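You operate a simulated robot arm through the tools that you are given. There is no shell and no other tool. Be economical: measure what you need, move in short steps, check, and stop when the job is done.

You are at the controls of a simulated robot arm. One attempt, no reset.

JOB
Ratchet both wall straps up to 100 kg, buckle two first.
Fine: one tooth at a time, the buckles in turn, none past the mark; both handles end home; leave the buckles' buttons alone.

The check looks at the end state, three seconds after you hand in, the way a careful person would. Anything else that was tipped, shoved, dropped, spilled or broken makes it a failure.

ROBOT AND FRAMES
A 7-joint arm with a two-finger parallel gripper, fixed in place. Base frame: the origin is at the foot of the arm, x ahead of it, y to its left, z up. Readings come in m, degrees, newtons and seconds.
With the tool pointing down near the work surface it reaches from about 0.16 to 0.72 m from the base axis. Its first joint turns from -166.0 to 166.0 degrees. Payload 1.57 kg.
The tool frame sits at the grasp point between the pads (the TCP): z along the fingers, y along the line on which they close. The tips reach 0.03 m beyond it. Largest opening 0.11 m; finger width 0.024, thickness 0.012; the body of the gripper, 0.048 by 0.112 m, starts 0.078 m behind the TCP.
Orientation is that of the tool frame in the base frame, as a unit quaternion [x, y, z, w]. With the fingers straight down and closing along the base's y, the tool's x points along the base's -x, its y along +y and its z along -z.

CONTROLS
- The arm moves only by the tool nudge_tool. Its argument "plan" is a list of rows, each an object of numbers (a shift or turn left out is 0, a gripper value left out holds the last): "x", "y", "z": the shift along the base's x, y, z in mm; "ax", "ay", "az": the turn, a rotation vector about the base's x, y, z in degrees. In form: [{"x": .., "y": .., "z": .., "ax": .., "ay": .., "az": ..}, ...]. A call has 1 to 12 rows; each row is the pose to reach, as a shift and turn from the pose commanded when the call began. "grip" is the closure in counts, from 0 (fully open) to 255 (shut), set as the call begins (left out, the last holds). A row lasts 0.2 s, in which the tool goes at most 0.05 m and 8.6 degrees; a call with a longer step from one row to the next is refused whole, and so is a gripper value outside its range. A pose out of reach is approached as far as the arm can. The call stops where the force on the tool passes 50 N (or 10 N more than at its start, if that is more) or the arm is blocked; 0.2 s more then pass. The fingers move at their own pace (about 0.045 m/s each) and stop on an object; they squeeze with about 35 N. The grip force told is the motor's: it shows also when the fingers shut on nothing. Time passes only in rows, and 0.2 s behind the last, so rows that repeat a pose let the fingers close. The reply holds the time, the measured pose of the TCP, the force on the tool along the base axes, the opening and the grip force, in the units named above and with some noise, with the torque about the TCP (base axes, N m) and any sound that the robot's microphone picked up.
- Cameras (640 x 400 px; columns grow to the right, rows downward): "scene" is fixed at [0.4002, 0.6522, 1.5523]; the picture's right is [-0.97, -0.25, 0.00], its down [-0.11, 0.45, -0.89] and it looks along [0.22, -0.86, -0.46] (base axes); focal length 355 px, centre (320, 200). "wrist" rides on the gripper at [0.07, 0.016, -0.141] in the tool frame; the picture's right is [-0.23, 0.97, 0.00], its down [-0.85, -0.20, -0.48] and it looks along [-0.47, -0.11, 0.88] (tool axes); focal length 222 px, centre (320, 200).
- snapshot(camera): a new picture of that camera. The clock stands still meanwhile.
- slide_trunk(by): slides the trunk up (or, below 0, down) by that many m; the arm rides with it, the base frame stays. It gives what a move gives, with no picture.
- point_at(camera, pixels): for up to 12 pixels [column, row] of the newest picture of that camera ("zoom" is the newest enlarged one), the place [x, y, z] in the base frame of the surface seen there, good to about 0.003 m. The clock stands still meanwhile.
- enlarge(camera, box): a new picture of the part [left, top, right, bottom] of that camera's present view, enlarged. The clock stands still meanwhile.
- close_job(): hands the job in; it is judged then, once.

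Keep the steps short. Do not move on a guess: measure, check each grasp and each placing, and mend mistakes. In all there are 80 turns and 54 pictures (those below and enlarged ones count). Leave the gripper open and the arm clear of the work at the hand-in unless told otherwise, and finish with a single line.

The tools are called after ">>>" as name(argument=value, ...) on one line, values as JSON. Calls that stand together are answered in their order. nudge_tool: Moves the arm, as the interface text tells. Its arguments: {"type":"object","properties":{"plan":{"type":"array"},"grip":{"type":"number"}},"required":["plan"]} The other tools are called the same way: slide_trunk (by) slides the trunk up or down; snapshot (camera) takes a picture; point_at (camera, pixels) gives the place of the surface under pixels of a picture; enlarge (camera, box) takes an enlarged picture of a part of a camera's view; close_job () hands the job in.

At the start:

```text
time: 0.0
tool_pos: [0.3829, -0.2934, 1.2049]
tool_rot: [0.0, 1.0, 0.0, 0.0]
force: [0.1, 0.5, 0.7]
torque: [-0.03, -0.02, 0.02]
width: 0.1101
finger_force: 0.0
trunk travel left (down, up): [-0.525, 0.065]
```

scene: 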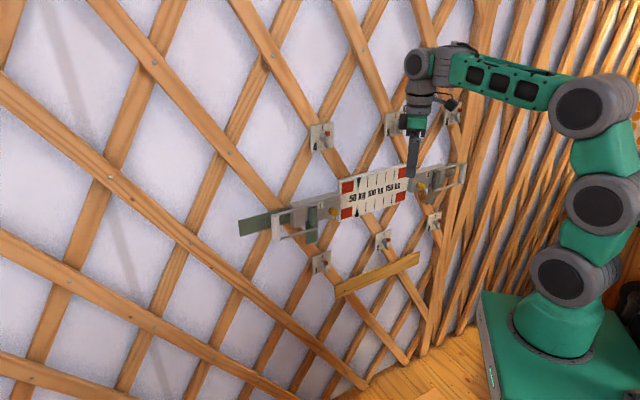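
wrist: 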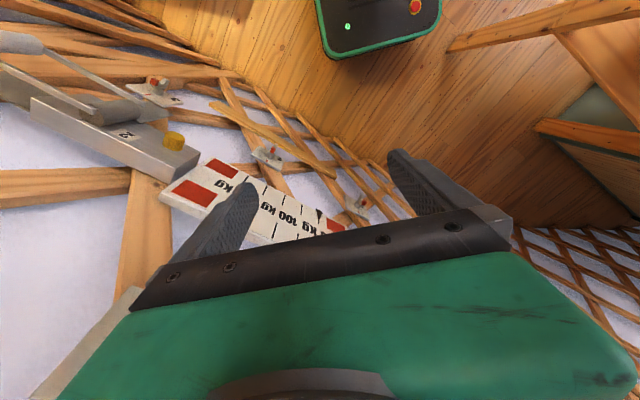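

I see a scale plate in the middle of the wall with a buckle at each side. I'll enlarge the scene around it to read the labels.

>>> enlarge(camera="scene", box=[230, 90, 480, 290])

>>> enlarge(camera="scene", box=[320, 150, 420, 230])

```text
2.00 times, centred on (355, 190) of scene
```

zoom: 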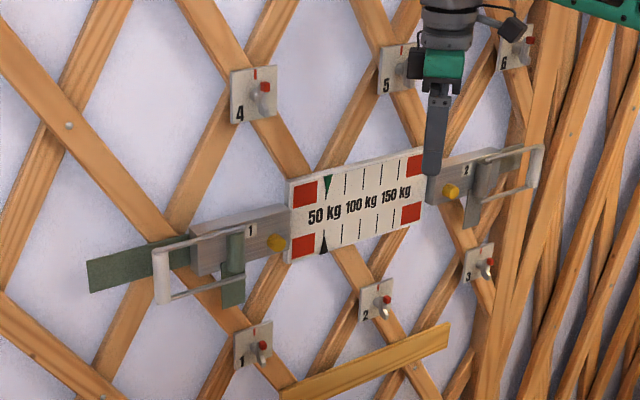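

```text
5.00 times, centred on (370, 190) of scene
```

zoom: 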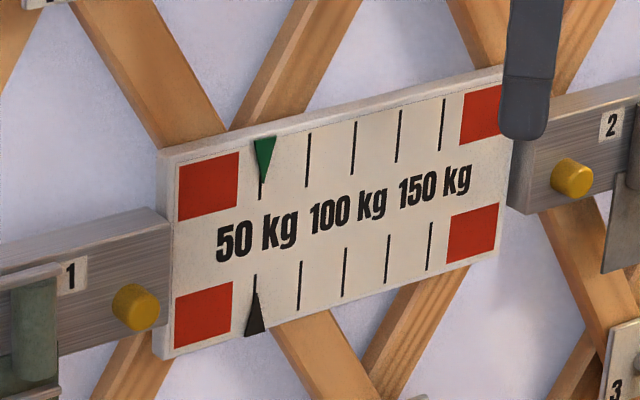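

The plate has five ticks from 50 to 150 kg. Both pointers, green on top and dark below, stand at 50. Next I'll look closely at the two buckles.

>>> enlarge(camera="scene", box=[400, 150, 480, 214])

>>> point_at(camera="zoom", pixels=[[130, 200], [190, 110], [460, 180], [540, 85], [70, 150], [300, 150], [300, 330], [560, 270], [480, 290], [400, 250]])

>>> enlarge(camera="scene", box=[235, 184, 350, 258])

```text
6.25 times, centred on (440, 182) of scene
```

zoom: 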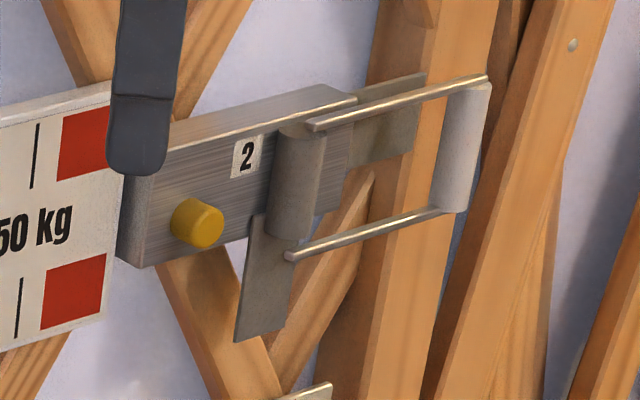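

```text
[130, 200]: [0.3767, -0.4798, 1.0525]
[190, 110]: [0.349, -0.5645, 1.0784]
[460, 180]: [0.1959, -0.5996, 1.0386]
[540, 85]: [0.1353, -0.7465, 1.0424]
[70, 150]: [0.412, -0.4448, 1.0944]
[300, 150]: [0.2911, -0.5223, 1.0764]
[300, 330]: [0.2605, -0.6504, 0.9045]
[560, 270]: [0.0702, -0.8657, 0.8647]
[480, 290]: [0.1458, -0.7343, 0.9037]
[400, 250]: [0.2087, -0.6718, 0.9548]
```

```text
5.41 times, centred on (292, 221) of scene
```

zoom: 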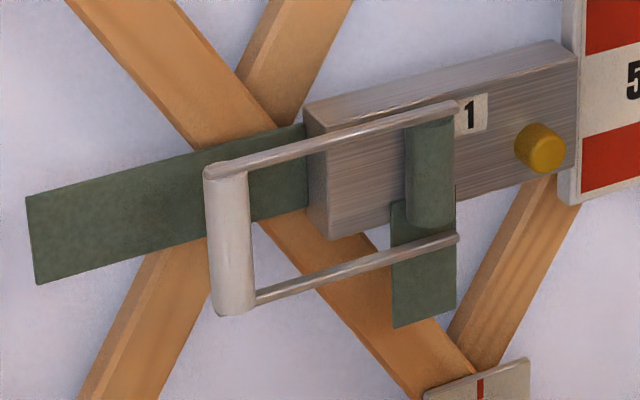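

Buckle 1 carries the green strap and buckle 2 the grey one. I'll measure points on buckle 1 now, then on the plate and buckle 2.

>>> point_at(camera="zoom", pixels=[[228, 185], [234, 290], [300, 140], [320, 275], [430, 150], [432, 210], [540, 150], [500, 110], [360, 180], [330, 120], [425, 300], [120, 220]])

>>> snapshot(camera="scene")

>>> point_at(camera="scene", pixels=[[347, 187], [400, 197], [348, 213], [375, 200], [460, 168], [459, 180], [421, 185], [437, 176], [438, 184], [448, 165], [445, 185], [432, 178]])

```text
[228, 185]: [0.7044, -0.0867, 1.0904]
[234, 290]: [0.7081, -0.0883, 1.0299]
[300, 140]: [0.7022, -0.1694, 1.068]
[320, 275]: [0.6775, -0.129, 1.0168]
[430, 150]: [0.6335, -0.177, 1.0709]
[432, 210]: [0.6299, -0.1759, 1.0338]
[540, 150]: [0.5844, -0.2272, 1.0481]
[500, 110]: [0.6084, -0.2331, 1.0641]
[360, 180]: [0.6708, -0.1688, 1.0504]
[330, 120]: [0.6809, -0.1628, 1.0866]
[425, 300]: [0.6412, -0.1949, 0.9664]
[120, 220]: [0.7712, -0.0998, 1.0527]
```

```text
47 pictures are left
```

scene: 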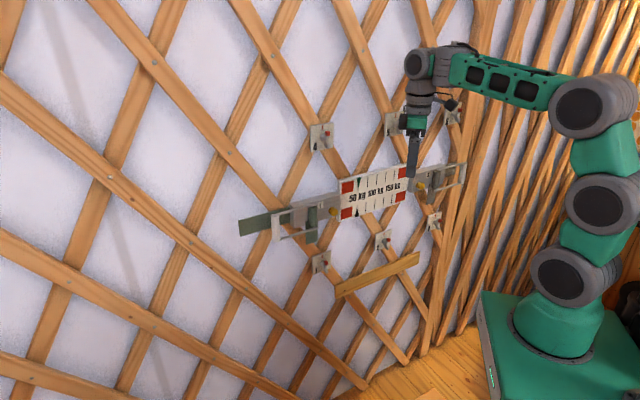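

```text
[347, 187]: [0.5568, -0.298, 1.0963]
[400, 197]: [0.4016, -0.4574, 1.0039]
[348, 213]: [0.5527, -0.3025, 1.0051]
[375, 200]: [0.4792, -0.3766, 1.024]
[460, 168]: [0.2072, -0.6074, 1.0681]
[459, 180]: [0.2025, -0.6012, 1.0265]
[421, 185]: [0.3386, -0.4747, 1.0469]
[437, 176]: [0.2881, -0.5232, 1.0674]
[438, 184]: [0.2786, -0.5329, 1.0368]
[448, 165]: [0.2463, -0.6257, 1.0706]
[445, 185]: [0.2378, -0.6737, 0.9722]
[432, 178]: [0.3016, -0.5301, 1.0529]
```

Measured frame: the plate lies along u = (-0.70, -0.714), and its normal toward the robot is n = (-0.714, 0.70). On buckle 2 the spool is at s ≈ 0.17 and the handle bar at s ≈ 0.29, about 35 mm in front of the plate plane, with the bar vertical around z ≈ 1.05. The plan is to grip the bar with the tool horizontal. First I back off from the wall and move sideways while turning the yaw.

>>> nudge_tool(grip=0, plan=[{"x": -28, "y": -6, "z": 0, "az": -4}, {"x": -57, "y": -15, "z": 0, "az": -8}, {"x": -86, "y": -30, "z": -5, "az": -12}, {"x": -115, "y": -48, "z": -10, "az": -16}, {"x": -143, "y": -66, "z": -15, "az": -20}, {"x": -172, "y": -84, "z": -20, "az": -24}, {"x": -200, "y": -102, "z": -25, "az": -28}, {"x": -229, "y": -120, "z": -30, "az": -32}, {"x": -258, "y": -140, "z": -35, "az": -36}, {"x": -286, "y": -160, "z": -40, "az": -40}, {"x": -315, "y": -180, "z": -45, "az": -44.4}])

```text
time: 2.4
tool_pos: [0.0664, -0.473, 1.1595]
tool_rot: [0.38, 0.925, 0.0, 0.001]
force: [-0.2, 0.5, 0.0]
torque: [-0.01, 0.01, 0.01]
width: 0.1097
finger_force: 0.0
trunk travel left (down, up): [-0.525, 0.065]
```

I'm at the pre-position with the yaw right (tool y = (0.70, 0.71)). Next I tilt the fingers from straight down to pointing at the wall.

>>> nudge_tool(plan=[{"ax": -5.73, "ay": -5.85, "z": -5}, {"ax": -11.45, "ay": -11.69, "z": -15}, {"ax": -17.18, "ay": -17.54, "z": -25}, {"ax": -22.9, "ay": -23.38, "z": -35}, {"ax": -28.63, "ay": -29.23, "z": -45}, {"ax": -34.36, "ay": -35.07, "z": -55}, {"ax": -40.08, "ay": -40.92, "z": -65}, {"ax": -45.8, "ay": -46.76, "z": -75}, {"ax": -51.5, "ay": -52.6, "z": -85}, {"ax": -57.26, "ay": -58.45, "z": -95}, {"ax": -63.0, "ay": -64.3, "z": -105}])

>>> snapshot(camera="wrist")

>>> snapshot(camera="scene")

```text
time: 4.8
tool_pos: [0.0718, -0.4742, 1.0566]
tool_rot: [0.279, 0.681, -0.258, 0.626]
force: [-0.4, -0.6, -0.3]
torque: [-0.04, 0.01, 0.02]
width: 0.11
finger_force: 0.0
out of reach, approached as far as the arm can: row 11
trunk travel left (down, up): [-0.525, 0.065]
```

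```text
46 pictures are left
```

wrist: 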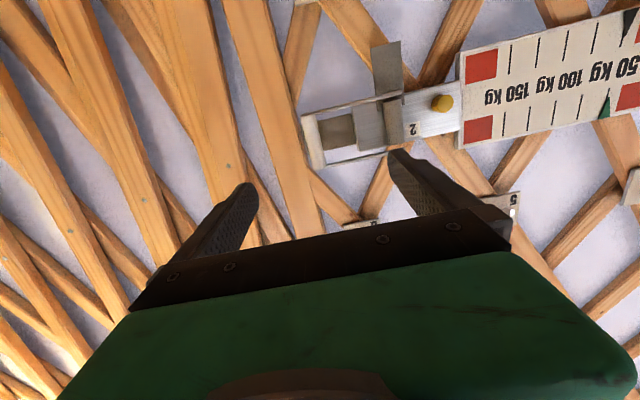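

```text
45 pictures are left
```

scene: 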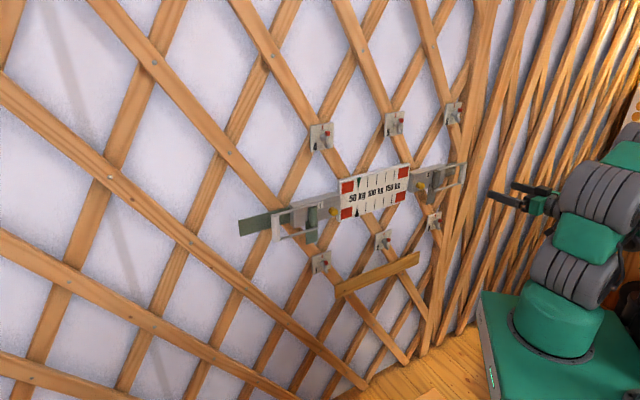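

The tilt is nearly horizontal, held back slightly by reach. The wrist camera now sees buckle 2 upside down: the handle bar is near (313,140), the spool near (392,122). I'll enlarge and measure.

>>> enlarge(camera="wrist", box=[270, 30, 470, 190])

```text
2.50 times, centred on (370, 110) of wrist
```

zoom: 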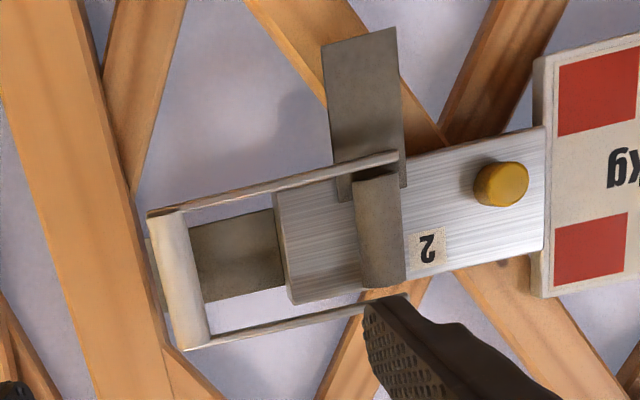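

>>> point_at(camera="zoom", pixels=[[165, 222], [178, 280], [192, 340], [153, 217], [207, 338], [378, 190], [382, 270], [160, 320], [100, 250], [240, 250], [395, 157], [500, 185]])

```text
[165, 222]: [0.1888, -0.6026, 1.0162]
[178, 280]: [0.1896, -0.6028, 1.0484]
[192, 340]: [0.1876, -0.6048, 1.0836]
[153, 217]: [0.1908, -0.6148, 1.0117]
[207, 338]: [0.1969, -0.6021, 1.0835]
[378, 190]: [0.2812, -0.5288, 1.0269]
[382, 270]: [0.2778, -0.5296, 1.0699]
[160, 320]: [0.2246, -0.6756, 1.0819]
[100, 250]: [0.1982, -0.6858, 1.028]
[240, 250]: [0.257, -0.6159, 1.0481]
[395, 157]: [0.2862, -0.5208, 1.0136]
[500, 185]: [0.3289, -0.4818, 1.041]
```

The bar of buckle 2 has its front at (0.190, -0.603), z 1.012 to 1.086. The spool axis is near s = 0.175, so the arm is about 0.12 m long. I'll partly close the gripper to about 50 mm and move to a pre-grasp roughly 9 cm in front of the bar.

>>> nudge_tool(grip=139, plan=[{"x": 20, "y": -22, "z": -2}, {"x": 40, "y": -44, "z": -4}, {"x": 60.5, "y": -66.9, "z": -6}, {"x": 60.5, "y": -66.9, "z": -6}])

>>> snapshot(camera="wrist")

```text
time: 5.8
tool_pos: [0.1321, -0.5422, 1.0539]
tool_rot: [0.28, 0.682, -0.257, 0.625]
force: [-0.5, -0.4, -0.3]
torque: [-0.03, 0.01, 0.0]
width: 0.0501
finger_force: 0.2
trunk travel left (down, up): [-0.525, 0.065]
```

```text
43 pictures are left
```

wrist: 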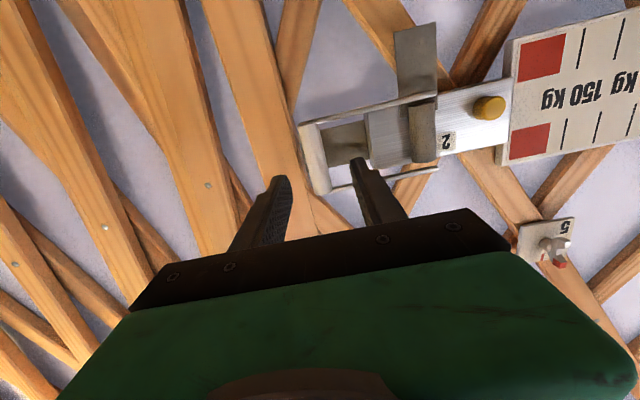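

Tool at s = 0.295, n = -0.474, lined up with the bar. I'll advance 8.6 cm straight toward the wall so the bar sits between the fingers, then check before closing.

>>> nudge_tool(plan=[{"x": 15, "y": -15, "z": -2}, {"x": 30, "y": -30, "z": -4}, {"x": 45, "y": -46, "z": -5}, {"x": 60, "y": -61, "z": -5}])

>>> enlarge(camera="wrist", box=[220, 40, 480, 240])

>>> enlarge(camera="scene", box=[400, 140, 500, 220])

```text
time: 6.8
tool_pos: [0.1914, -0.6038, 1.0457]
tool_rot: [0.279, 0.682, -0.256, 0.626]
force: [-0.8, -0.2, 1.2]
torque: [0.01, -0.01, -0.03]
width: 0.0501
finger_force: 0.1
trunk travel left (down, up): [-0.525, 0.065]
```

```text
2.00 times, centred on (350, 140) of wrist
```

zoom: 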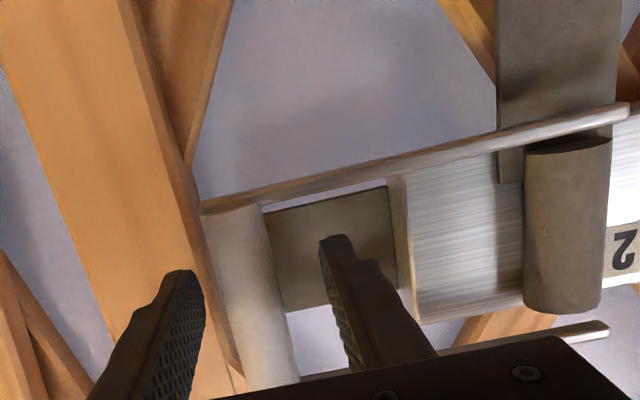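

```text
5.00 times, centred on (450, 180) of scene
```

zoom: 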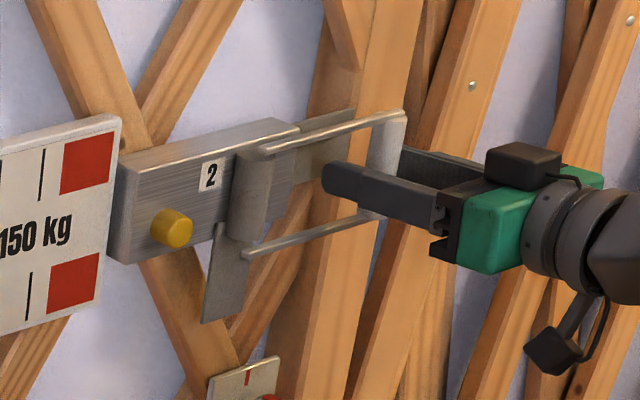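

The fingers straddle the bar. I'll close and check the opening.

>>> nudge_tool(grip=255, plan=[{"x": 0}, {"x": 0}, {"x": 0}, {"x": 0}])

```text
time: 7.8
tool_pos: [0.1893, -0.6062, 1.0475]
tool_rot: [0.281, 0.681, -0.258, 0.625]
force: [-15.0, -11.6, 0.7]
torque: [0.25, 0.34, -0.18]
width: 0.0215
finger_force: 34.1
trunk travel left (down, up): [-0.525, 0.065]
```

The grip is firm: 21.5 mm opening, and a 19 N side force that shows the bar sits about 4 mm further along +s. I'll take up that offset and begin the outward swing about the spool axis, about 10°, listening for a click.

>>> nudge_tool(plan=[{"x": -3, "y": -4}, {"x": -9.7, "y": 4.8}, {"x": -15.6, "y": 14.2}])

```text
time: 8.6
tool_pos: [0.177, -0.59, 1.0467]
tool_rot: [0.28, 0.682, -0.256, 0.625]
force: [-2.4, -9.0, -0.6]
torque: [-0.11, -0.03, -0.29]
width: 0.0215
finger_force: 34.5
trunk travel left (down, up): [-0.525, 0.065]
```

The handle follows, with 20 mm of travel and about 5 N resistance. No click so far. Another 10°.

>>> nudge_tool(plan=[{"x": -6.1, "y": 8.8}, {"x": -10.2, "y": 19.1}])

```text
time: 9.2
tool_pos: [0.1654, -0.57, 1.0477]
tool_rot: [0.28, 0.683, -0.256, 0.624]
force: [-5.1, -7.2, 0.0]
torque: [-0.05, 0.07, -0.32]
width: 0.0214
finger_force: 34.5
trunk travel left (down, up): [-0.525, 0.065]
```

Now about 20° and still no sound. Another 10°.

>>> nudge_tool(plan=[{"x": -4.3, "y": 9.4}, {"x": -6.7, "y": 20.4}])

```text
time: 9.8
tool_pos: [0.1583, -0.5507, 1.047]
tool_rot: [0.281, 0.682, -0.257, 0.624]
force: [-8.5, -6.0, -1.0]
torque: [0.08, 0.18, -0.42]
width: 0.0213
finger_force: 34.7
trunk travel left (down, up): [-0.525, 0.065]
```

Now about 30°, with light forces and no click. I refit the pivot to roughly (s 0.178, n -0.568) and continue another 10°.

>>> nudge_tool(plan=[{"x": -3.7, "y": 9.0}, {"x": -4.9, "y": 19.5}])

```text
time: 10.4
tool_pos: [0.1542, -0.531, 1.0477]
tool_rot: [0.281, 0.682, -0.258, 0.625]
force: [-5.0, -5.6, 3.0]
torque: [-0.15, -0.05, -0.36]
width: 0.0212
finger_force: 34.3
trunk travel left (down, up): [-0.525, 0.065]
```

Now about 40°. Still silent, so 10° more.

>>> nudge_tool(plan=[{"x": -1.2, "y": 11}, {"x": -0.6, "y": 21.6}])

>>> enlarge(camera="scene", box=[330, 150, 480, 230])

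```text
time: 11.0
tool_pos: [0.1537, -0.5089, 1.0466]
tool_rot: [0.279, 0.683, -0.255, 0.626]
force: [-1.9, -4.8, 4.3]
torque: [-0.2, -0.03, -0.32]
width: 0.0218
finger_force: 34.6
trunk travel left (down, up): [-0.525, 0.065]
```

```text
4.27 times, centred on (405, 190) of scene
```

zoom: 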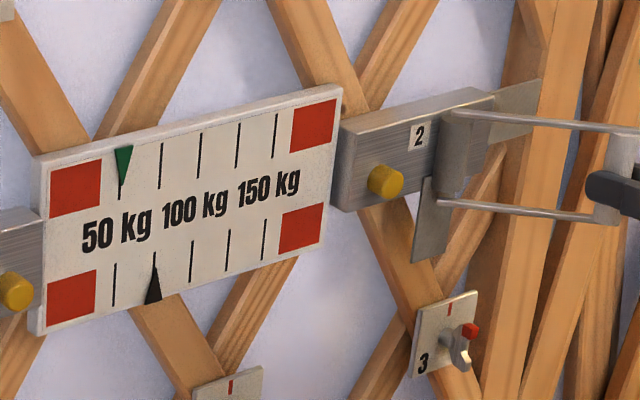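

The dark pointer has moved from 50 to near the second tick (75). I'll zoom in for an exact reading.

>>> enlarge(camera="scene", box=[335, 175, 415, 225])

```text
8.00 times, centred on (375, 200) of scene
```

zoom: 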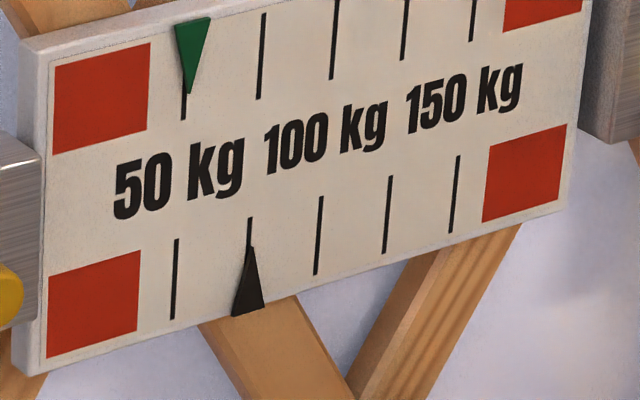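

The dark pointer reads exactly 75, so one tooth has been taken and one more is needed. I'll swing handle 2 back home along the same arc.

>>> nudge_tool(plan=[{"x": -0.6, "y": -10.6}, {"x": 0.6, "y": -21.6}, {"x": 1.8, "y": -32.1}, {"x": 5.5, "y": -41.1}, {"x": 7.9, "y": -52.1}, {"x": 12.2, "y": -61.5}, {"x": 16.3, "y": -71.8}, {"x": 22.4, "y": -80.6}, {"x": 28.3, "y": -90.0}, {"x": 35, "y": -98.8}, {"x": 35, "y": -98.8}])

>>> enlarge(camera="scene", box=[330, 150, 480, 230])

```text
time: 13.4
tool_pos: [0.19, -0.607, 1.0458]
tool_rot: [0.279, 0.683, -0.256, 0.625]
force: [-1.3, 12.8, -5.3]
torque: [0.03, -0.01, 0.1]
width: 0.0212
finger_force: 34.0
trunk travel left (down, up): [-0.525, 0.065]
```

```text
4.27 times, centred on (405, 190) of scene
```

zoom: 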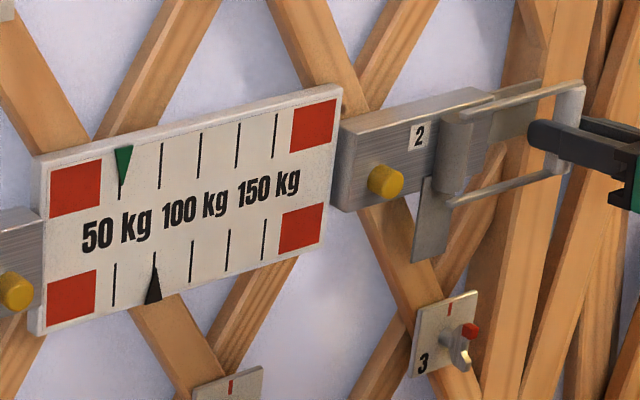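

The pointer holds at 75 and the handle is home, pressing about 10 N against its stop. The buckles go in turn, so buckle 1 is next. I'll open to 50 mm and back straight off.

>>> nudge_tool(grip=139, plan=[{"x": 0, "y": 0}, {"x": 0, "y": 0}, {"x": 0, "y": 0}, {"x": -14, "y": 14}, {"x": -36, "y": 35}, {"x": -64, "y": 63}, {"x": -93, "y": 91}])

>>> enlarge(camera="scene", box=[330, 150, 480, 230])

```text
time: 15.0
tool_pos: [0.0943, -0.5167, 1.0445]
tool_rot: [0.28, 0.682, -0.257, 0.625]
force: [-0.6, -0.2, -0.3]
torque: [0.01, 0.02, -0.01]
width: 0.05
finger_force: 0.0
trunk travel left (down, up): [-0.525, 0.065]
```

```text
4.27 times, centred on (405, 190) of scene
```

zoom: 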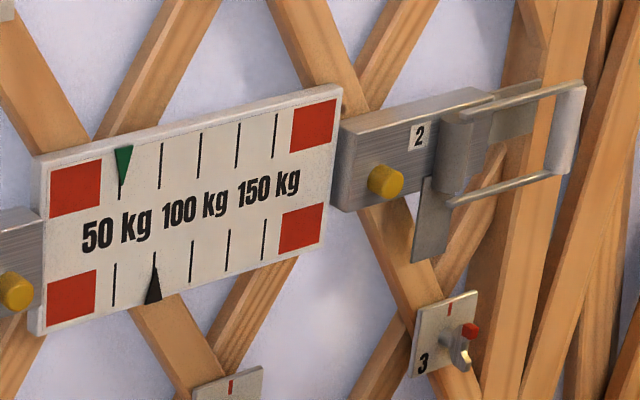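

Buckle 2 is clean: home, at 75. Now I slide parallel to the wall toward buckle 1, keeping the tips 5 cm clear of everything, in two hops.

>>> nudge_tool(plan=[{"x": 28, "y": -28}, {"x": 58, "y": 2}, {"x": 88, "y": 33}, {"x": 119, "y": 64}, {"x": 150, "y": 96}, {"x": 181, "y": 128}, {"x": 212, "y": 159}, {"x": 243, "y": 190}, {"x": 273, "y": 221}])

```text
time: 17.0
tool_pos: [0.3693, -0.297, 1.0461]
tool_rot: [0.281, 0.683, -0.256, 0.624]
force: [1.0, -0.6, -0.5]
torque: [0.01, 0.05, 0.03]
width: 0.0502
finger_force: 0.0
trunk travel left (down, up): [-0.525, 0.065]
```

Passing well. Second hop, to in front of buckle 1's bar.

>>> nudge_tool(plan=[{"x": 29, "y": 31.5}, {"x": 58, "y": 63}, {"x": 87, "y": 95}, {"x": 116, "y": 126}, {"x": 145, "y": 158}, {"x": 174, "y": 189}, {"x": 203, "y": 221}, {"x": 232, "y": 252}, {"x": 262, "y": 284}])

>>> snapshot(camera="wrist")

```text
time: 19.0
tool_pos: [0.4865, -0.1696, 0.9978]
tool_rot: [0.272, 0.68, -0.252, 0.632]
force: [0.1, 0.3, 0.1]
torque: [0.01, 0.0, 0.03]
width: 0.0499
finger_force: 0.1
out of reach, approached as far as the arm can: row 2, 3, 4, 5, 6, 7, 8, 9
trunk travel left (down, up): [-0.525, 0.065]
```

```text
36 pictures are left
```

wrist: 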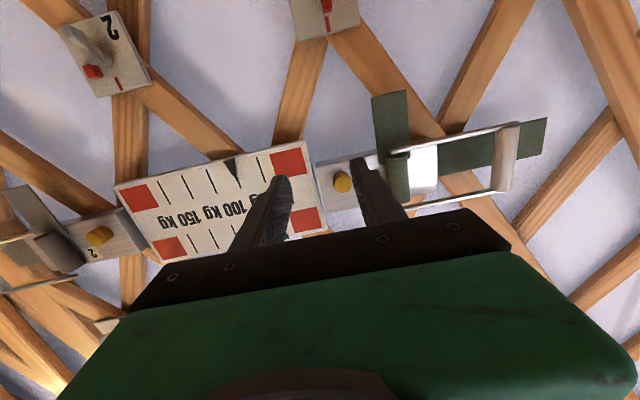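

The arm could not follow and stopped at (0.487, -0.170, 0.998). I'll look at its posture before moving.

>>> snapshot(camera="scene")

>>> point_at(camera="wrist", pixels=[[507, 135], [503, 160], [497, 188], [398, 165], [398, 185], [420, 185], [340, 182]])

```text
35 pictures are left
```

scene: 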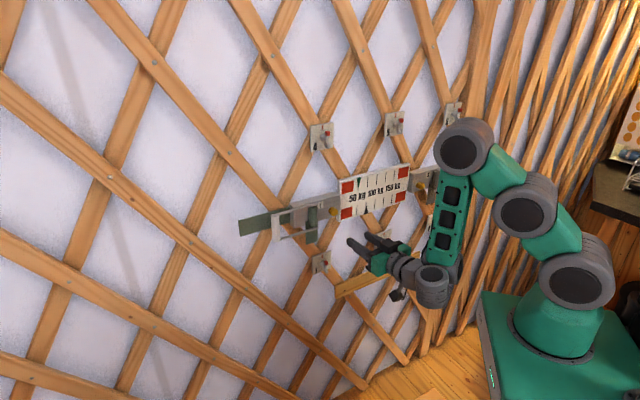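

```text
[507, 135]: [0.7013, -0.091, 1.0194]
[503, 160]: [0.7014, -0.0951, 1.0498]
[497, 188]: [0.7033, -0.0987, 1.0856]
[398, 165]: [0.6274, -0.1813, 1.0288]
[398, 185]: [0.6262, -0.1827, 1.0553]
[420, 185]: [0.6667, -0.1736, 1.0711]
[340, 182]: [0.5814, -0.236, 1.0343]
```

The forearm hangs down from a high elbow, so the trunk seems too high for this reach. I'll measure the joints' heights and what stands below.

>>> point_at(camera="scene", pixels=[[577, 283], [527, 210], [465, 147], [430, 285], [375, 275], [345, 290], [415, 258], [382, 240], [320, 262], [555, 335], [400, 265]])

```text
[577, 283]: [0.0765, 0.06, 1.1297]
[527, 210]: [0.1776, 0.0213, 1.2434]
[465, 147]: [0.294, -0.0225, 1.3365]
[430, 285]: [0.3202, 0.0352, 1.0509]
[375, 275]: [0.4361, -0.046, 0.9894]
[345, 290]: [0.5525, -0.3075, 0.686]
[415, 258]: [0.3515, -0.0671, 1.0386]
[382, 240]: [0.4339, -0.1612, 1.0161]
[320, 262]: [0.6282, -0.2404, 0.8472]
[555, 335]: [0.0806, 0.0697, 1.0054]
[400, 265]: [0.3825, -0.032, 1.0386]
```

The shoulder is at z ≈ 1.13 with the elbow at 1.34. That forces the wrist to flex sharply to stay horizontal at 1.05. Below the tool everything on the wall is 12 cm or more away, so I'll lower the trunk 0.20 m and then raise the tool relative to it.

>>> slide_trunk(by=-0.2)

>>> nudge_tool(plan=[{"z": 30}, {"z": 70}, {"z": 110}, {"z": 150}, {"z": 190}, {"z": 230}, {"z": 252}])

```text
time: 21.2
tool_pos: [0.4864, -0.1697, 0.7975]
tool_rot: [0.272, 0.681, -0.252, 0.631]
force: [-0.1, 0.2, -0.4]
torque: [0.04, 0.02, 0.02]
width: 0.05
finger_force: 0.0
trunk travel left (down, up): [-0.325, 0.265]
```

```text
time: 22.8
tool_pos: [0.4409, -0.1804, 0.8399]
tool_rot: [0.271, 0.68, -0.252, 0.633]
force: [-0.6, -0.1, -0.7]
torque: [0.0, 0.0, -0.01]
width: 0.0499
finger_force: 0.1
out of reach, approached as far as the arm can: row 1, 2, 3, 4, 5, 6, 7
trunk travel left (down, up): [-0.325, 0.265]
```

Still held by a joint limit. I'll relax the orientation by tilting the fingers 40° down, then try to reach out and up in front of buckle 1.

>>> nudge_tool(plan=[{"ax": 5.6, "ay": 5.7, "z": 10}, {"ax": 11.2, "ay": 11.4, "z": 30}, {"ax": 16.8, "ay": 17.1, "z": 60}, {"ax": 22.4, "ay": 22.8, "z": 90}, {"ax": 28, "ay": 28.5, "z": 120}, {"ax": 28, "ay": 28.5, "z": 160}, {"ax": 28, "ay": 28.5, "z": 205}])

>>> snapshot(camera="scene")

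```text
time: 23.9
tool_pos: [0.3501, -0.1941, 0.6868]
tool_rot: [0.318, 0.792, -0.199, 0.481]
force: [0.6, 0.3, -0.1]
torque: [-0.01, 0.03, -0.02]
width: 0.0501
finger_force: 0.0
out of reach, approached as far as the arm can: row 1, 2, 3, 4, 5
trunk travel left (down, up): [-0.325, 0.265]
stopped in row 5: the arm was blocked; the commanded pose is now the measured one
```

```text
34 pictures are left
```

scene: 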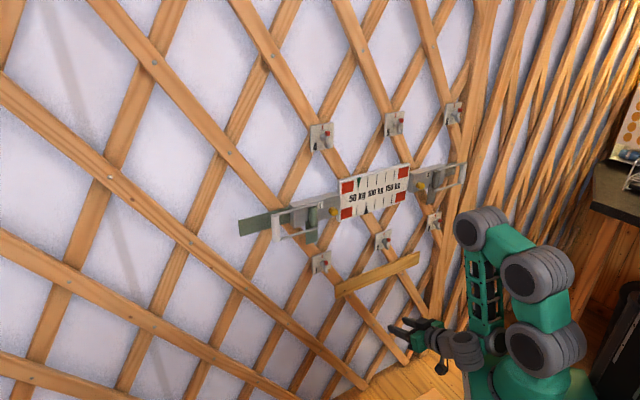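

The elbow is folded tightly. I'll unfold it by moving outward and up with the orientation held, toward (0.47, -0.07, 0.85), which is open space.

>>> nudge_tool(plan=[{"x": 20, "y": 20, "z": 10}, {"x": 40, "y": 40, "z": 30}, {"x": 60, "y": 60, "z": 60}, {"x": 80, "y": 80, "z": 90}, {"x": 100, "y": 100, "z": 120}, {"x": 120, "y": 120, "z": 150}])

```text
time: 25.3
tool_pos: [0.3612, -0.1489, 0.6957]
tool_rot: [0.319, 0.792, -0.197, 0.482]
force: [0.0, -0.5, -0.6]
torque: [0.01, -0.03, 0.01]
width: 0.0502
finger_force: 0.0
out of reach, approached as far as the arm can: row 2, 3, 4, 5, 6
trunk travel left (down, up): [-0.325, 0.265]
```

Still limited. I'll return the tool to fingers-down, the orientation the arm handled freely, while rising gently.

>>> nudge_tool(plan=[{"ax": 5.25, "ay": 5.35}, {"ax": 10.5, "ay": 10.7}, {"ax": 15.75, "ay": 16.05}, {"ax": 21, "ay": 21.4}, {"ax": 26.25, "ay": 26.75}, {"ax": 31.5, "ay": 32.1}, {"ax": 36.75, "ay": 37.45}, {"ax": 42, "ay": 42.8}, {"ax": 42, "ay": 42.8, "z": 30}, {"ax": 42, "ay": 42.8, "z": 60}])

```text
time: 26.1
tool_pos: [0.3321, -0.2016, 0.6553]
tool_rot: [0.321, 0.824, -0.184, 0.429]
force: [0.4, -0.1, -0.2]
torque: [0.01, -0.03, -0.03]
width: 0.05
finger_force: 0.0
out of reach, approached as far as the arm can: row 1, 2, 3, 4
trunk travel left (down, up): [-0.325, 0.265]
stopped in row 4: the arm was blocked; the commanded pose is now the measured one
```

Blocked again, possibly the wrist against the robot's own body. I'll look closely.

>>> enlarge(camera="scene", box=[370, 190, 610, 400])

>>> snapshot(camera="wrist")

>>> point_at(camera="zoom", pixels=[[450, 420], [460, 230], [330, 110], [260, 415], [300, 250], [150, 370], [500, 330], [400, 160]])

```text
1.90 times, centred on (490, 295) of scene
```

zoom: 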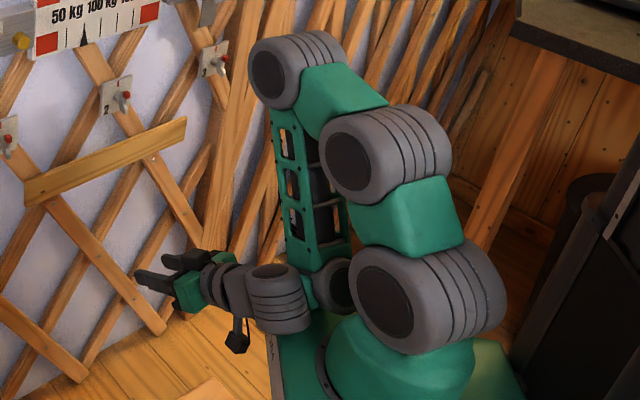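

```text
32 pictures are left
```

wrist: 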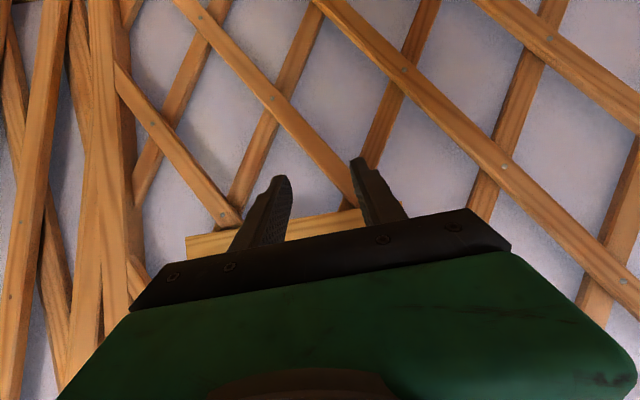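

```text
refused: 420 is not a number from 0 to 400
```

The arm has folded with the wrist beside its own pedestal. I'll try a simple straight outward move along +x to unfold it.

>>> nudge_tool(plan=[{"x": 25}, {"x": 50}, {"x": 75}, {"x": 100}])

```text
time: 27.4
tool_pos: [0.3486, -0.2134, 0.6506]
tool_rot: [0.338, 0.81, -0.203, 0.435]
force: [0.3, 0.5, 0.0]
torque: [-0.01, 0.0, -0.02]
width: 0.0503
finger_force: 0.1
out of reach, approached as far as the arm can: row 1, 2, 3, 4
trunk travel left (down, up): [-0.325, 0.265]
stopped in row 4: the arm was blocked; the commanded pose is now the measured one
```

Not freed. I'll try turning the tool's yaw toward the arm's own plane (+az) to see whether the wrist yaw joint is the limit.

>>> nudge_tool(plan=[{"az": 7}, {"az": 14}, {"az": 21}, {"az": 28}, {"az": 35}, {"az": 42}])

```text
time: 28.1
tool_pos: [0.3651, -0.2015, 0.6792]
tool_rot: [0.266, 0.817, -0.095, 0.503]
force: [0.0, -0.2, 0.7]
torque: [-0.01, -0.02, 0.01]
width: 0.0502
finger_force: 0.1
trunk travel left (down, up): [-0.325, 0.265]
stopped in row 3: the arm was blocked; the commanded pose is now the measured one
```

That helped: no "out of reach" this time, only a body contact. Now I try up and outward from here.

>>> nudge_tool(plan=[{"z": 20, "x": 10}, {"z": 40, "x": 25}, {"z": 65, "x": 40}, {"z": 90, "x": 55}, {"z": 120, "x": 70}])

>>> enlarge(camera="scene", box=[370, 190, 610, 400])

```text
time: 29.3
tool_pos: [0.4374, -0.2036, 0.8012]
tool_rot: [0.265, 0.817, -0.095, 0.503]
force: [1.0, -0.9, -0.7]
torque: [-0.01, -0.01, -0.02]
width: 0.0501
finger_force: 0.0
trunk travel left (down, up): [-0.325, 0.265]
```

```text
1.90 times, centred on (490, 295) of scene
```

zoom: 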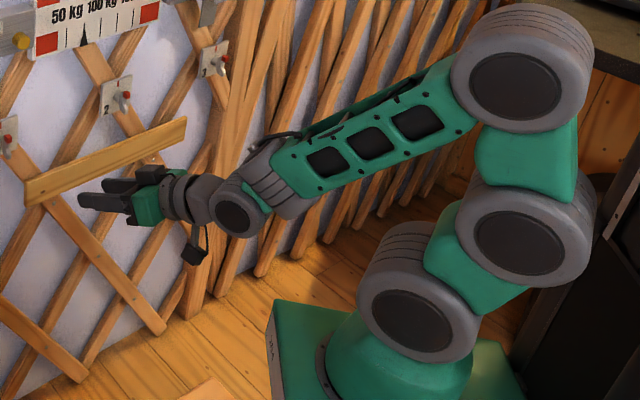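

Unfolded: the forearm now reaches outward naturally. I'll rise to z 1.05 and move in front of buckle 1, parallel to the wall and clear of it.

>>> nudge_tool(plan=[{"x": 5, "y": 25, "z": 28}, {"x": 18, "y": 48, "z": 56}, {"x": 36, "y": 70, "z": 84}, {"x": 54, "y": 92, "z": 112}, {"x": 72, "y": 114, "z": 140}, {"x": 90, "y": 136, "z": 168}, {"x": 108, "y": 158, "z": 196}, {"x": 126, "y": 180, "z": 224}, {"x": 144, "y": 200, "z": 247}])

```text
time: 31.3
tool_pos: [0.5795, -0.0022, 1.0456]
tool_rot: [0.267, 0.817, -0.096, 0.503]
force: [-0.1, 0.1, -0.1]
torque: [0.0, 0.0, 0.04]
width: 0.0503
finger_force: 0.0
trunk travel left (down, up): [-0.325, 0.265]
```

In place. I'll now align the tool with the bar: closing direction horizontal along the wall, fingers only 10° down.

>>> nudge_tool(plan=[{"ax": -4.1, "ay": -2.6, "az": -3.2}, {"ax": -8.2, "ay": -5.3, "az": -6.4}, {"ax": -12.4, "ay": -8, "az": -9.7}, {"ax": -16.5, "ay": -10.6, "az": -12.9}])

>>> snapshot(camera="wrist")

```text
time: 32.3
tool_pos: [0.5778, -0.0015, 1.0445]
tool_rot: [0.288, 0.709, -0.243, 0.596]
force: [0.6, -1.2, 0.6]
torque: [0.03, -0.01, 0.01]
width: 0.0502
finger_force: 0.1
trunk travel left (down, up): [-0.325, 0.265]
```

```text
30 pictures are left
```

wrist: 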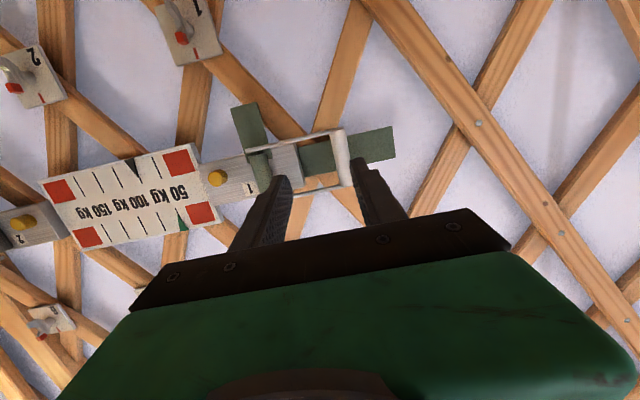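

Oriented well: fingers about 10° down, closing axis horizontal. I'll measure bar 1 precisely from here.

>>> enlarge(camera="wrist", box=[220, 90, 420, 215])

>>> point_at(camera="wrist", pixels=[[342, 140], [344, 158], [345, 176], [266, 160], [268, 180], [250, 152], [330, 133]])

```text
3.20 times, centred on (320, 152) of wrist
```

zoom: 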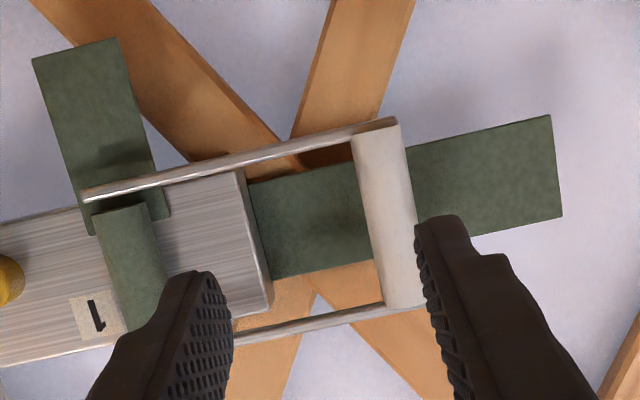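

```text
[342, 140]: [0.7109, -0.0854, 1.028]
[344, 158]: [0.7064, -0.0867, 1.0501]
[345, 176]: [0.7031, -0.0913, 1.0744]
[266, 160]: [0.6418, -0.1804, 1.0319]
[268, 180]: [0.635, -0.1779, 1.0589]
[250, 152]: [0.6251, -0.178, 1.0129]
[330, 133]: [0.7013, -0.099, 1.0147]
```

Bar 1's front face is at (0.7065, -0.0875), mid-height about 1.05. That gives s ≈ -0.433 and a centre at n ≈ -0.576. I'll line up and then go straight in.

>>> nudge_tool(plan=[{"x": 30, "y": -9, "z": 3}, {"x": 60.7, "y": -17.9, "z": 5}, {"x": 85, "y": -42, "z": 5}, {"x": 110, "y": -66.3, "z": 5}, {"x": 130.7, "y": -86.9, "z": 5}])

>>> enlarge(camera="scene", box=[230, 170, 355, 270])

>>> enlarge(camera="wrist", box=[220, 40, 480, 240])

```text
time: 33.5
tool_pos: [0.7104, -0.0897, 1.0508]
tool_rot: [0.289, 0.71, -0.242, 0.595]
force: [-0.5, 0.5, -0.2]
torque: [0.03, 0.02, -0.06]
width: 0.05
finger_force: 0.1
trunk travel left (down, up): [-0.325, 0.265]
```

```text
4.00 times, centred on (292, 220) of scene
```

zoom: 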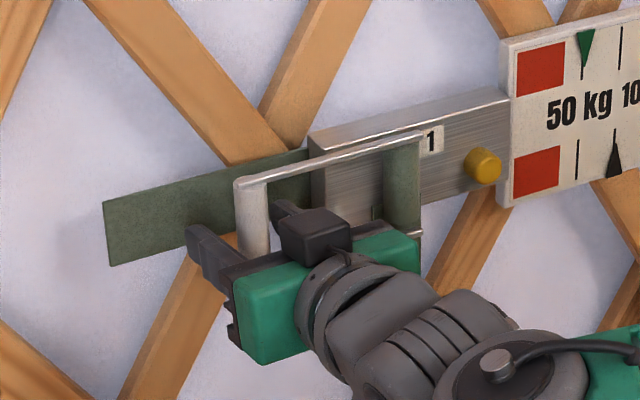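

```text
2.00 times, centred on (350, 140) of wrist
```

zoom: 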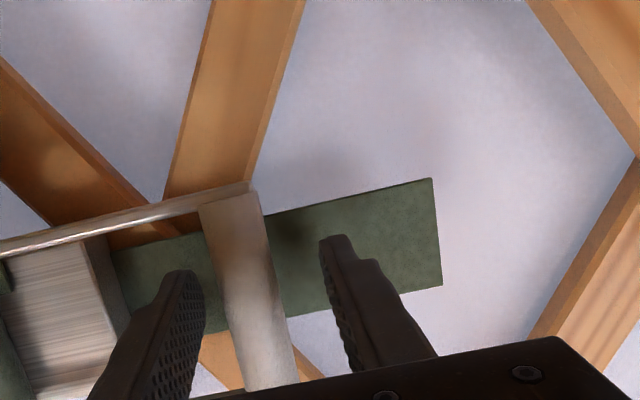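

The bar is between the fingers with space on both sides. I'll close on it.

>>> nudge_tool(grip=255, plan=[{"x": 0}, {"x": 0}, {"x": 0}, {"x": 0}])

```text
time: 34.5
tool_pos: [0.7065, -0.0918, 1.051]
tool_rot: [0.29, 0.71, -0.243, 0.595]
force: [-15.2, -13.6, -4.0]
torque: [-0.31, -0.21, -0.19]
width: 0.0214
finger_force: 34.4
trunk travel left (down, up): [-0.325, 0.265]
```

Gripped (21.4 mm). I'll take up the small side offset and swing handle 1 outward 20°.

>>> nudge_tool(plan=[{"x": -3.5, "y": -3.6}, {"x": -11.4, "y": 3.5}, {"x": -20, "y": 9.9}, {"x": -29, "y": 15.5}, {"x": -38.5, "y": 20.3}])

```text
time: 35.7
tool_pos: [0.6711, -0.0696, 1.0508]
tool_rot: [0.288, 0.711, -0.241, 0.594]
force: [4.4, -2.7, -2.0]
torque: [-0.04, -0.08, 0.22]
width: 0.0215
finger_force: 34.4
trunk travel left (down, up): [-0.325, 0.265]
```

Tracking well with about 5 N resistance. I'll go on to 40° and read the pointer.

>>> nudge_tool(plan=[{"x": -9.8, "y": 4.1}, {"x": -20, "y": 7.2}, {"x": -30.5, "y": 9.3}, {"x": -40.9, "y": 10.6}])

>>> enlarge(camera="scene", box=[335, 165, 415, 225])

```text
time: 36.7
tool_pos: [0.6325, -0.0569, 1.0504]
tool_rot: [0.287, 0.711, -0.241, 0.595]
force: [5.5, 5.8, -6.7]
torque: [0.29, 0.26, 0.36]
width: 0.0214
finger_force: 34.6
trunk travel left (down, up): [-0.325, 0.265]
```

```text
6.67 times, centred on (375, 195) of scene
```

zoom: 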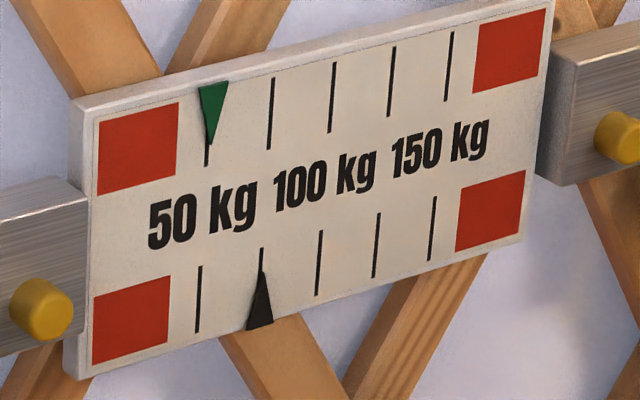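

The green pointer is still about at 50 with the handle at 40°. I'll go on in small steps: 5°.

>>> nudge_tool(plan=[{"x": -5, "y": 1}, {"x": -9.7, "y": 1.4}])

>>> enlarge(camera="scene", box=[335, 165, 415, 225])

```text
time: 37.3
tool_pos: [0.6221, -0.0568, 1.0503]
tool_rot: [0.288, 0.711, -0.241, 0.594]
force: [5.6, 8.9, -7.3]
torque: [0.24, 0.13, 0.38]
width: 0.0214
finger_force: 34.2
trunk travel left (down, up): [-0.325, 0.265]
```

```text
6.67 times, centred on (375, 195) of scene
```

zoom: 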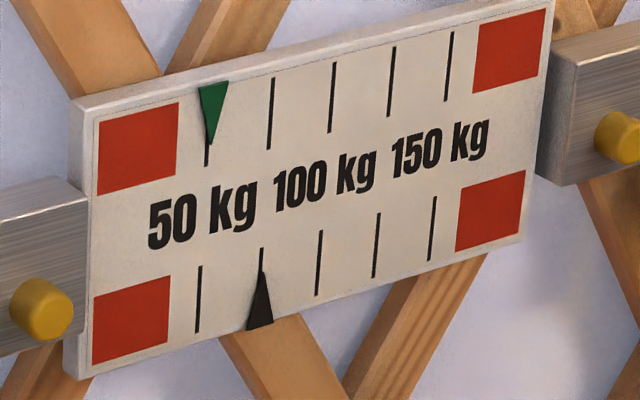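

The pointer is unchanged, so it moves in steps. Handle at about 44°. Another 5 to 6°.

>>> nudge_tool(plan=[{"x": -5, "y": 0.6}, {"x": -9.2, "y": 0.6}])

>>> enlarge(camera="scene", box=[335, 165, 415, 225])

```text
time: 37.9
tool_pos: [0.6138, -0.0564, 1.0514]
tool_rot: [0.288, 0.711, -0.242, 0.594]
force: [4.7, 8.8, -8.0]
torque: [0.14, -0.02, 0.43]
width: 0.0214
finger_force: 34.5
trunk travel left (down, up): [-0.325, 0.265]
```

```text
6.67 times, centred on (375, 195) of scene
```

zoom: 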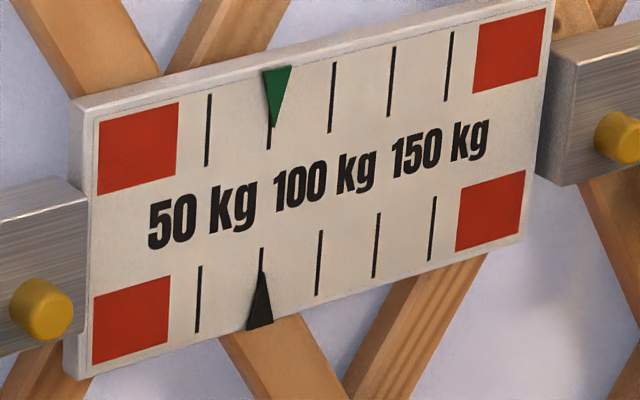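

Green has stepped to exactly 75, at a handle angle near 48°. Now I swing handle 1 back home along the same arc, with a slight press at the end.

>>> nudge_tool(plan=[{"x": 9.2, "y": -0.6}, {"x": 18.9, "y": -2}, {"x": 29.3, "y": -3.3}, {"x": 39.8, "y": -5.4}, {"x": 50, "y": -8.5}, {"x": 59.8, "y": -12.6}, {"x": 69.3, "y": -17.4}, {"x": 78.3, "y": -23}, {"x": 86.9, "y": -29.4}, {"x": 94.8, "y": -36.5}, {"x": 95.9, "y": -37.6}, {"x": 95.9, "y": -37.6}])

>>> enlarge(camera="scene", box=[230, 160, 430, 270])

```text
time: 40.5
tool_pos: [0.707, -0.0924, 1.0523]
tool_rot: [0.288, 0.71, -0.242, 0.595]
force: [-18.9, 9.5, -14.5]
torque: [0.21, 0.16, -0.07]
width: 0.0212
finger_force: 34.5
trunk travel left (down, up): [-0.325, 0.265]
```

```text
3.20 times, centred on (330, 215) of scene
```

zoom: 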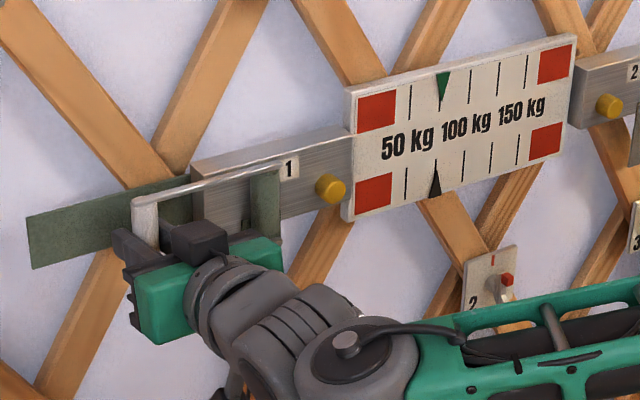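

Both pointers read 75 and handle 1 is home, pressing 20 N on its stop. I'll release and back straight off.

>>> nudge_tool(grip=139, plan=[{"x": 0}, {"x": 0}, {"x": 0}, {"x": -14, "y": 14}, {"x": -36, "y": 35}, {"x": -58, "y": 57}, {"x": -80, "y": 78}])

>>> enlarge(camera="scene", box=[230, 150, 480, 270])

```text
time: 42.1
tool_pos: [0.6272, -0.0163, 1.0513]
tool_rot: [0.288, 0.71, -0.241, 0.595]
force: [-0.2, 0.1, -0.2]
torque: [-0.01, -0.04, 0.02]
width: 0.0501
finger_force: 0.1
trunk travel left (down, up): [-0.325, 0.265]
```

```text
2.56 times, centred on (355, 210) of scene
```

zoom: 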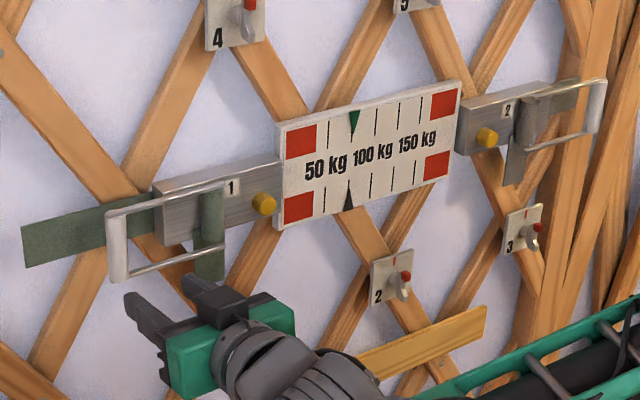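

Clear: both at 75, both home. Now toward buckle 2. On the way I dip the fingers 35° more so the arm does not fold badly as it passes close to the base.

>>> nudge_tool(plan=[{"x": -35, "y": -15, "ax": 4.9, "ay": 5}, {"x": -70, "y": -45, "ax": 9.8, "ay": 10}, {"x": -103, "y": -76, "ax": 14.7, "ay": 15}, {"x": -134, "y": -108, "ax": 19.6, "ay": 20}, {"x": -166, "y": -140, "ax": 24.5, "ay": 25}, {"x": -197, "y": -172, "ax": 24.5, "ay": 25}, {"x": -229, "y": -204, "ax": 24.5, "ay": 25}, {"x": -260, "y": -236, "ax": 24.5, "ay": 25}, {"x": -292, "y": -268, "ax": 24.5, "ay": 25}])

```text
time: 44.1
tool_pos: [0.4131, -0.1904, 1.0189]
tool_rot: [0.22, 0.912, -0.078, 0.338]
force: [0.0, 0.0, -0.5]
torque: [-0.01, -0.01, -0.02]
width: 0.0503
finger_force: 0.1
trunk travel left (down, up): [-0.325, 0.265]
stopped in row 9: the arm was blocked; the commanded pose is now the measured one
```

The arm lagged and stopped short at (0.413, -0.190). I'll look at its posture.

>>> snapshot(camera="scene")

```text
21 pictures are left
```

scene: 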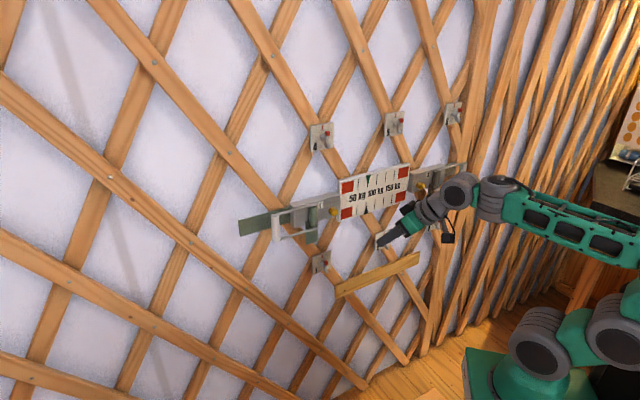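

Open space around it; it just fell behind the command while reconfiguring. I'll continue along the wall more slowly with the orientation held.

>>> nudge_tool(plan=[{"x": -15, "y": -15, "z": 3}, {"x": -35, "y": -36, "z": 6}, {"x": -56, "y": -57, "z": 9}, {"x": -77, "y": -78, "z": 12}, {"x": -98, "y": -100, "z": 15}, {"x": -119, "y": -121, "z": 18}, {"x": -140, "y": -143, "z": 21}, {"x": -161, "y": -164, "z": 24}, {"x": -182, "y": -186, "z": 27}])

```text
time: 44.7
tool_pos: [0.43, -0.1359, 1.0165]
tool_rot: [0.11, 0.934, -0.033, 0.339]
force: [0.7, -0.2, -0.8]
torque: [0.04, 0.05, -0.01]
width: 0.0504
finger_force: 0.2
trunk travel left (down, up): [-0.325, 0.265]
stopped in row 2: the arm was blocked; the commanded pose is now the measured one
```

It moved the wrong way, so something holds it. I'll check where the elbow is relative to the furniture on the right.

>>> snapshot(camera="scene")

>>> point_at(camera="scene", pixels=[[630, 230], [570, 220], [490, 195], [540, 345], [610, 320], [620, 190], [600, 270], [635, 290], [460, 190]])

```text
20 pictures are left
```

scene: 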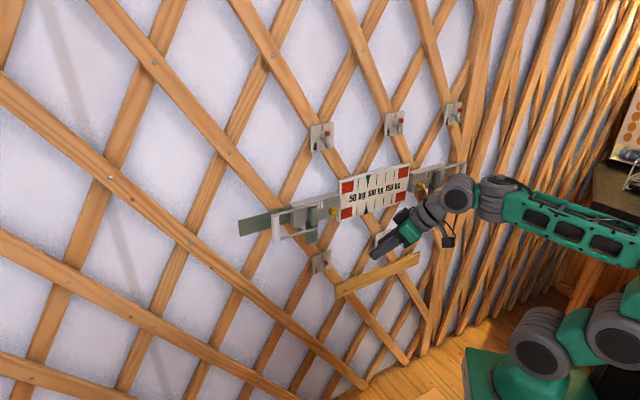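

```text
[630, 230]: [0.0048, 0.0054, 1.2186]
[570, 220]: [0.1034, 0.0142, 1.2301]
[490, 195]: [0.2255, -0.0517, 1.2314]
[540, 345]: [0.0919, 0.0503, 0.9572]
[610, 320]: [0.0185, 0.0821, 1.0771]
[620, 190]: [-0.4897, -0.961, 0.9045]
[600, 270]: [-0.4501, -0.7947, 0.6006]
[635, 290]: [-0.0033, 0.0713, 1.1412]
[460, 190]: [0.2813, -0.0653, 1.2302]
```

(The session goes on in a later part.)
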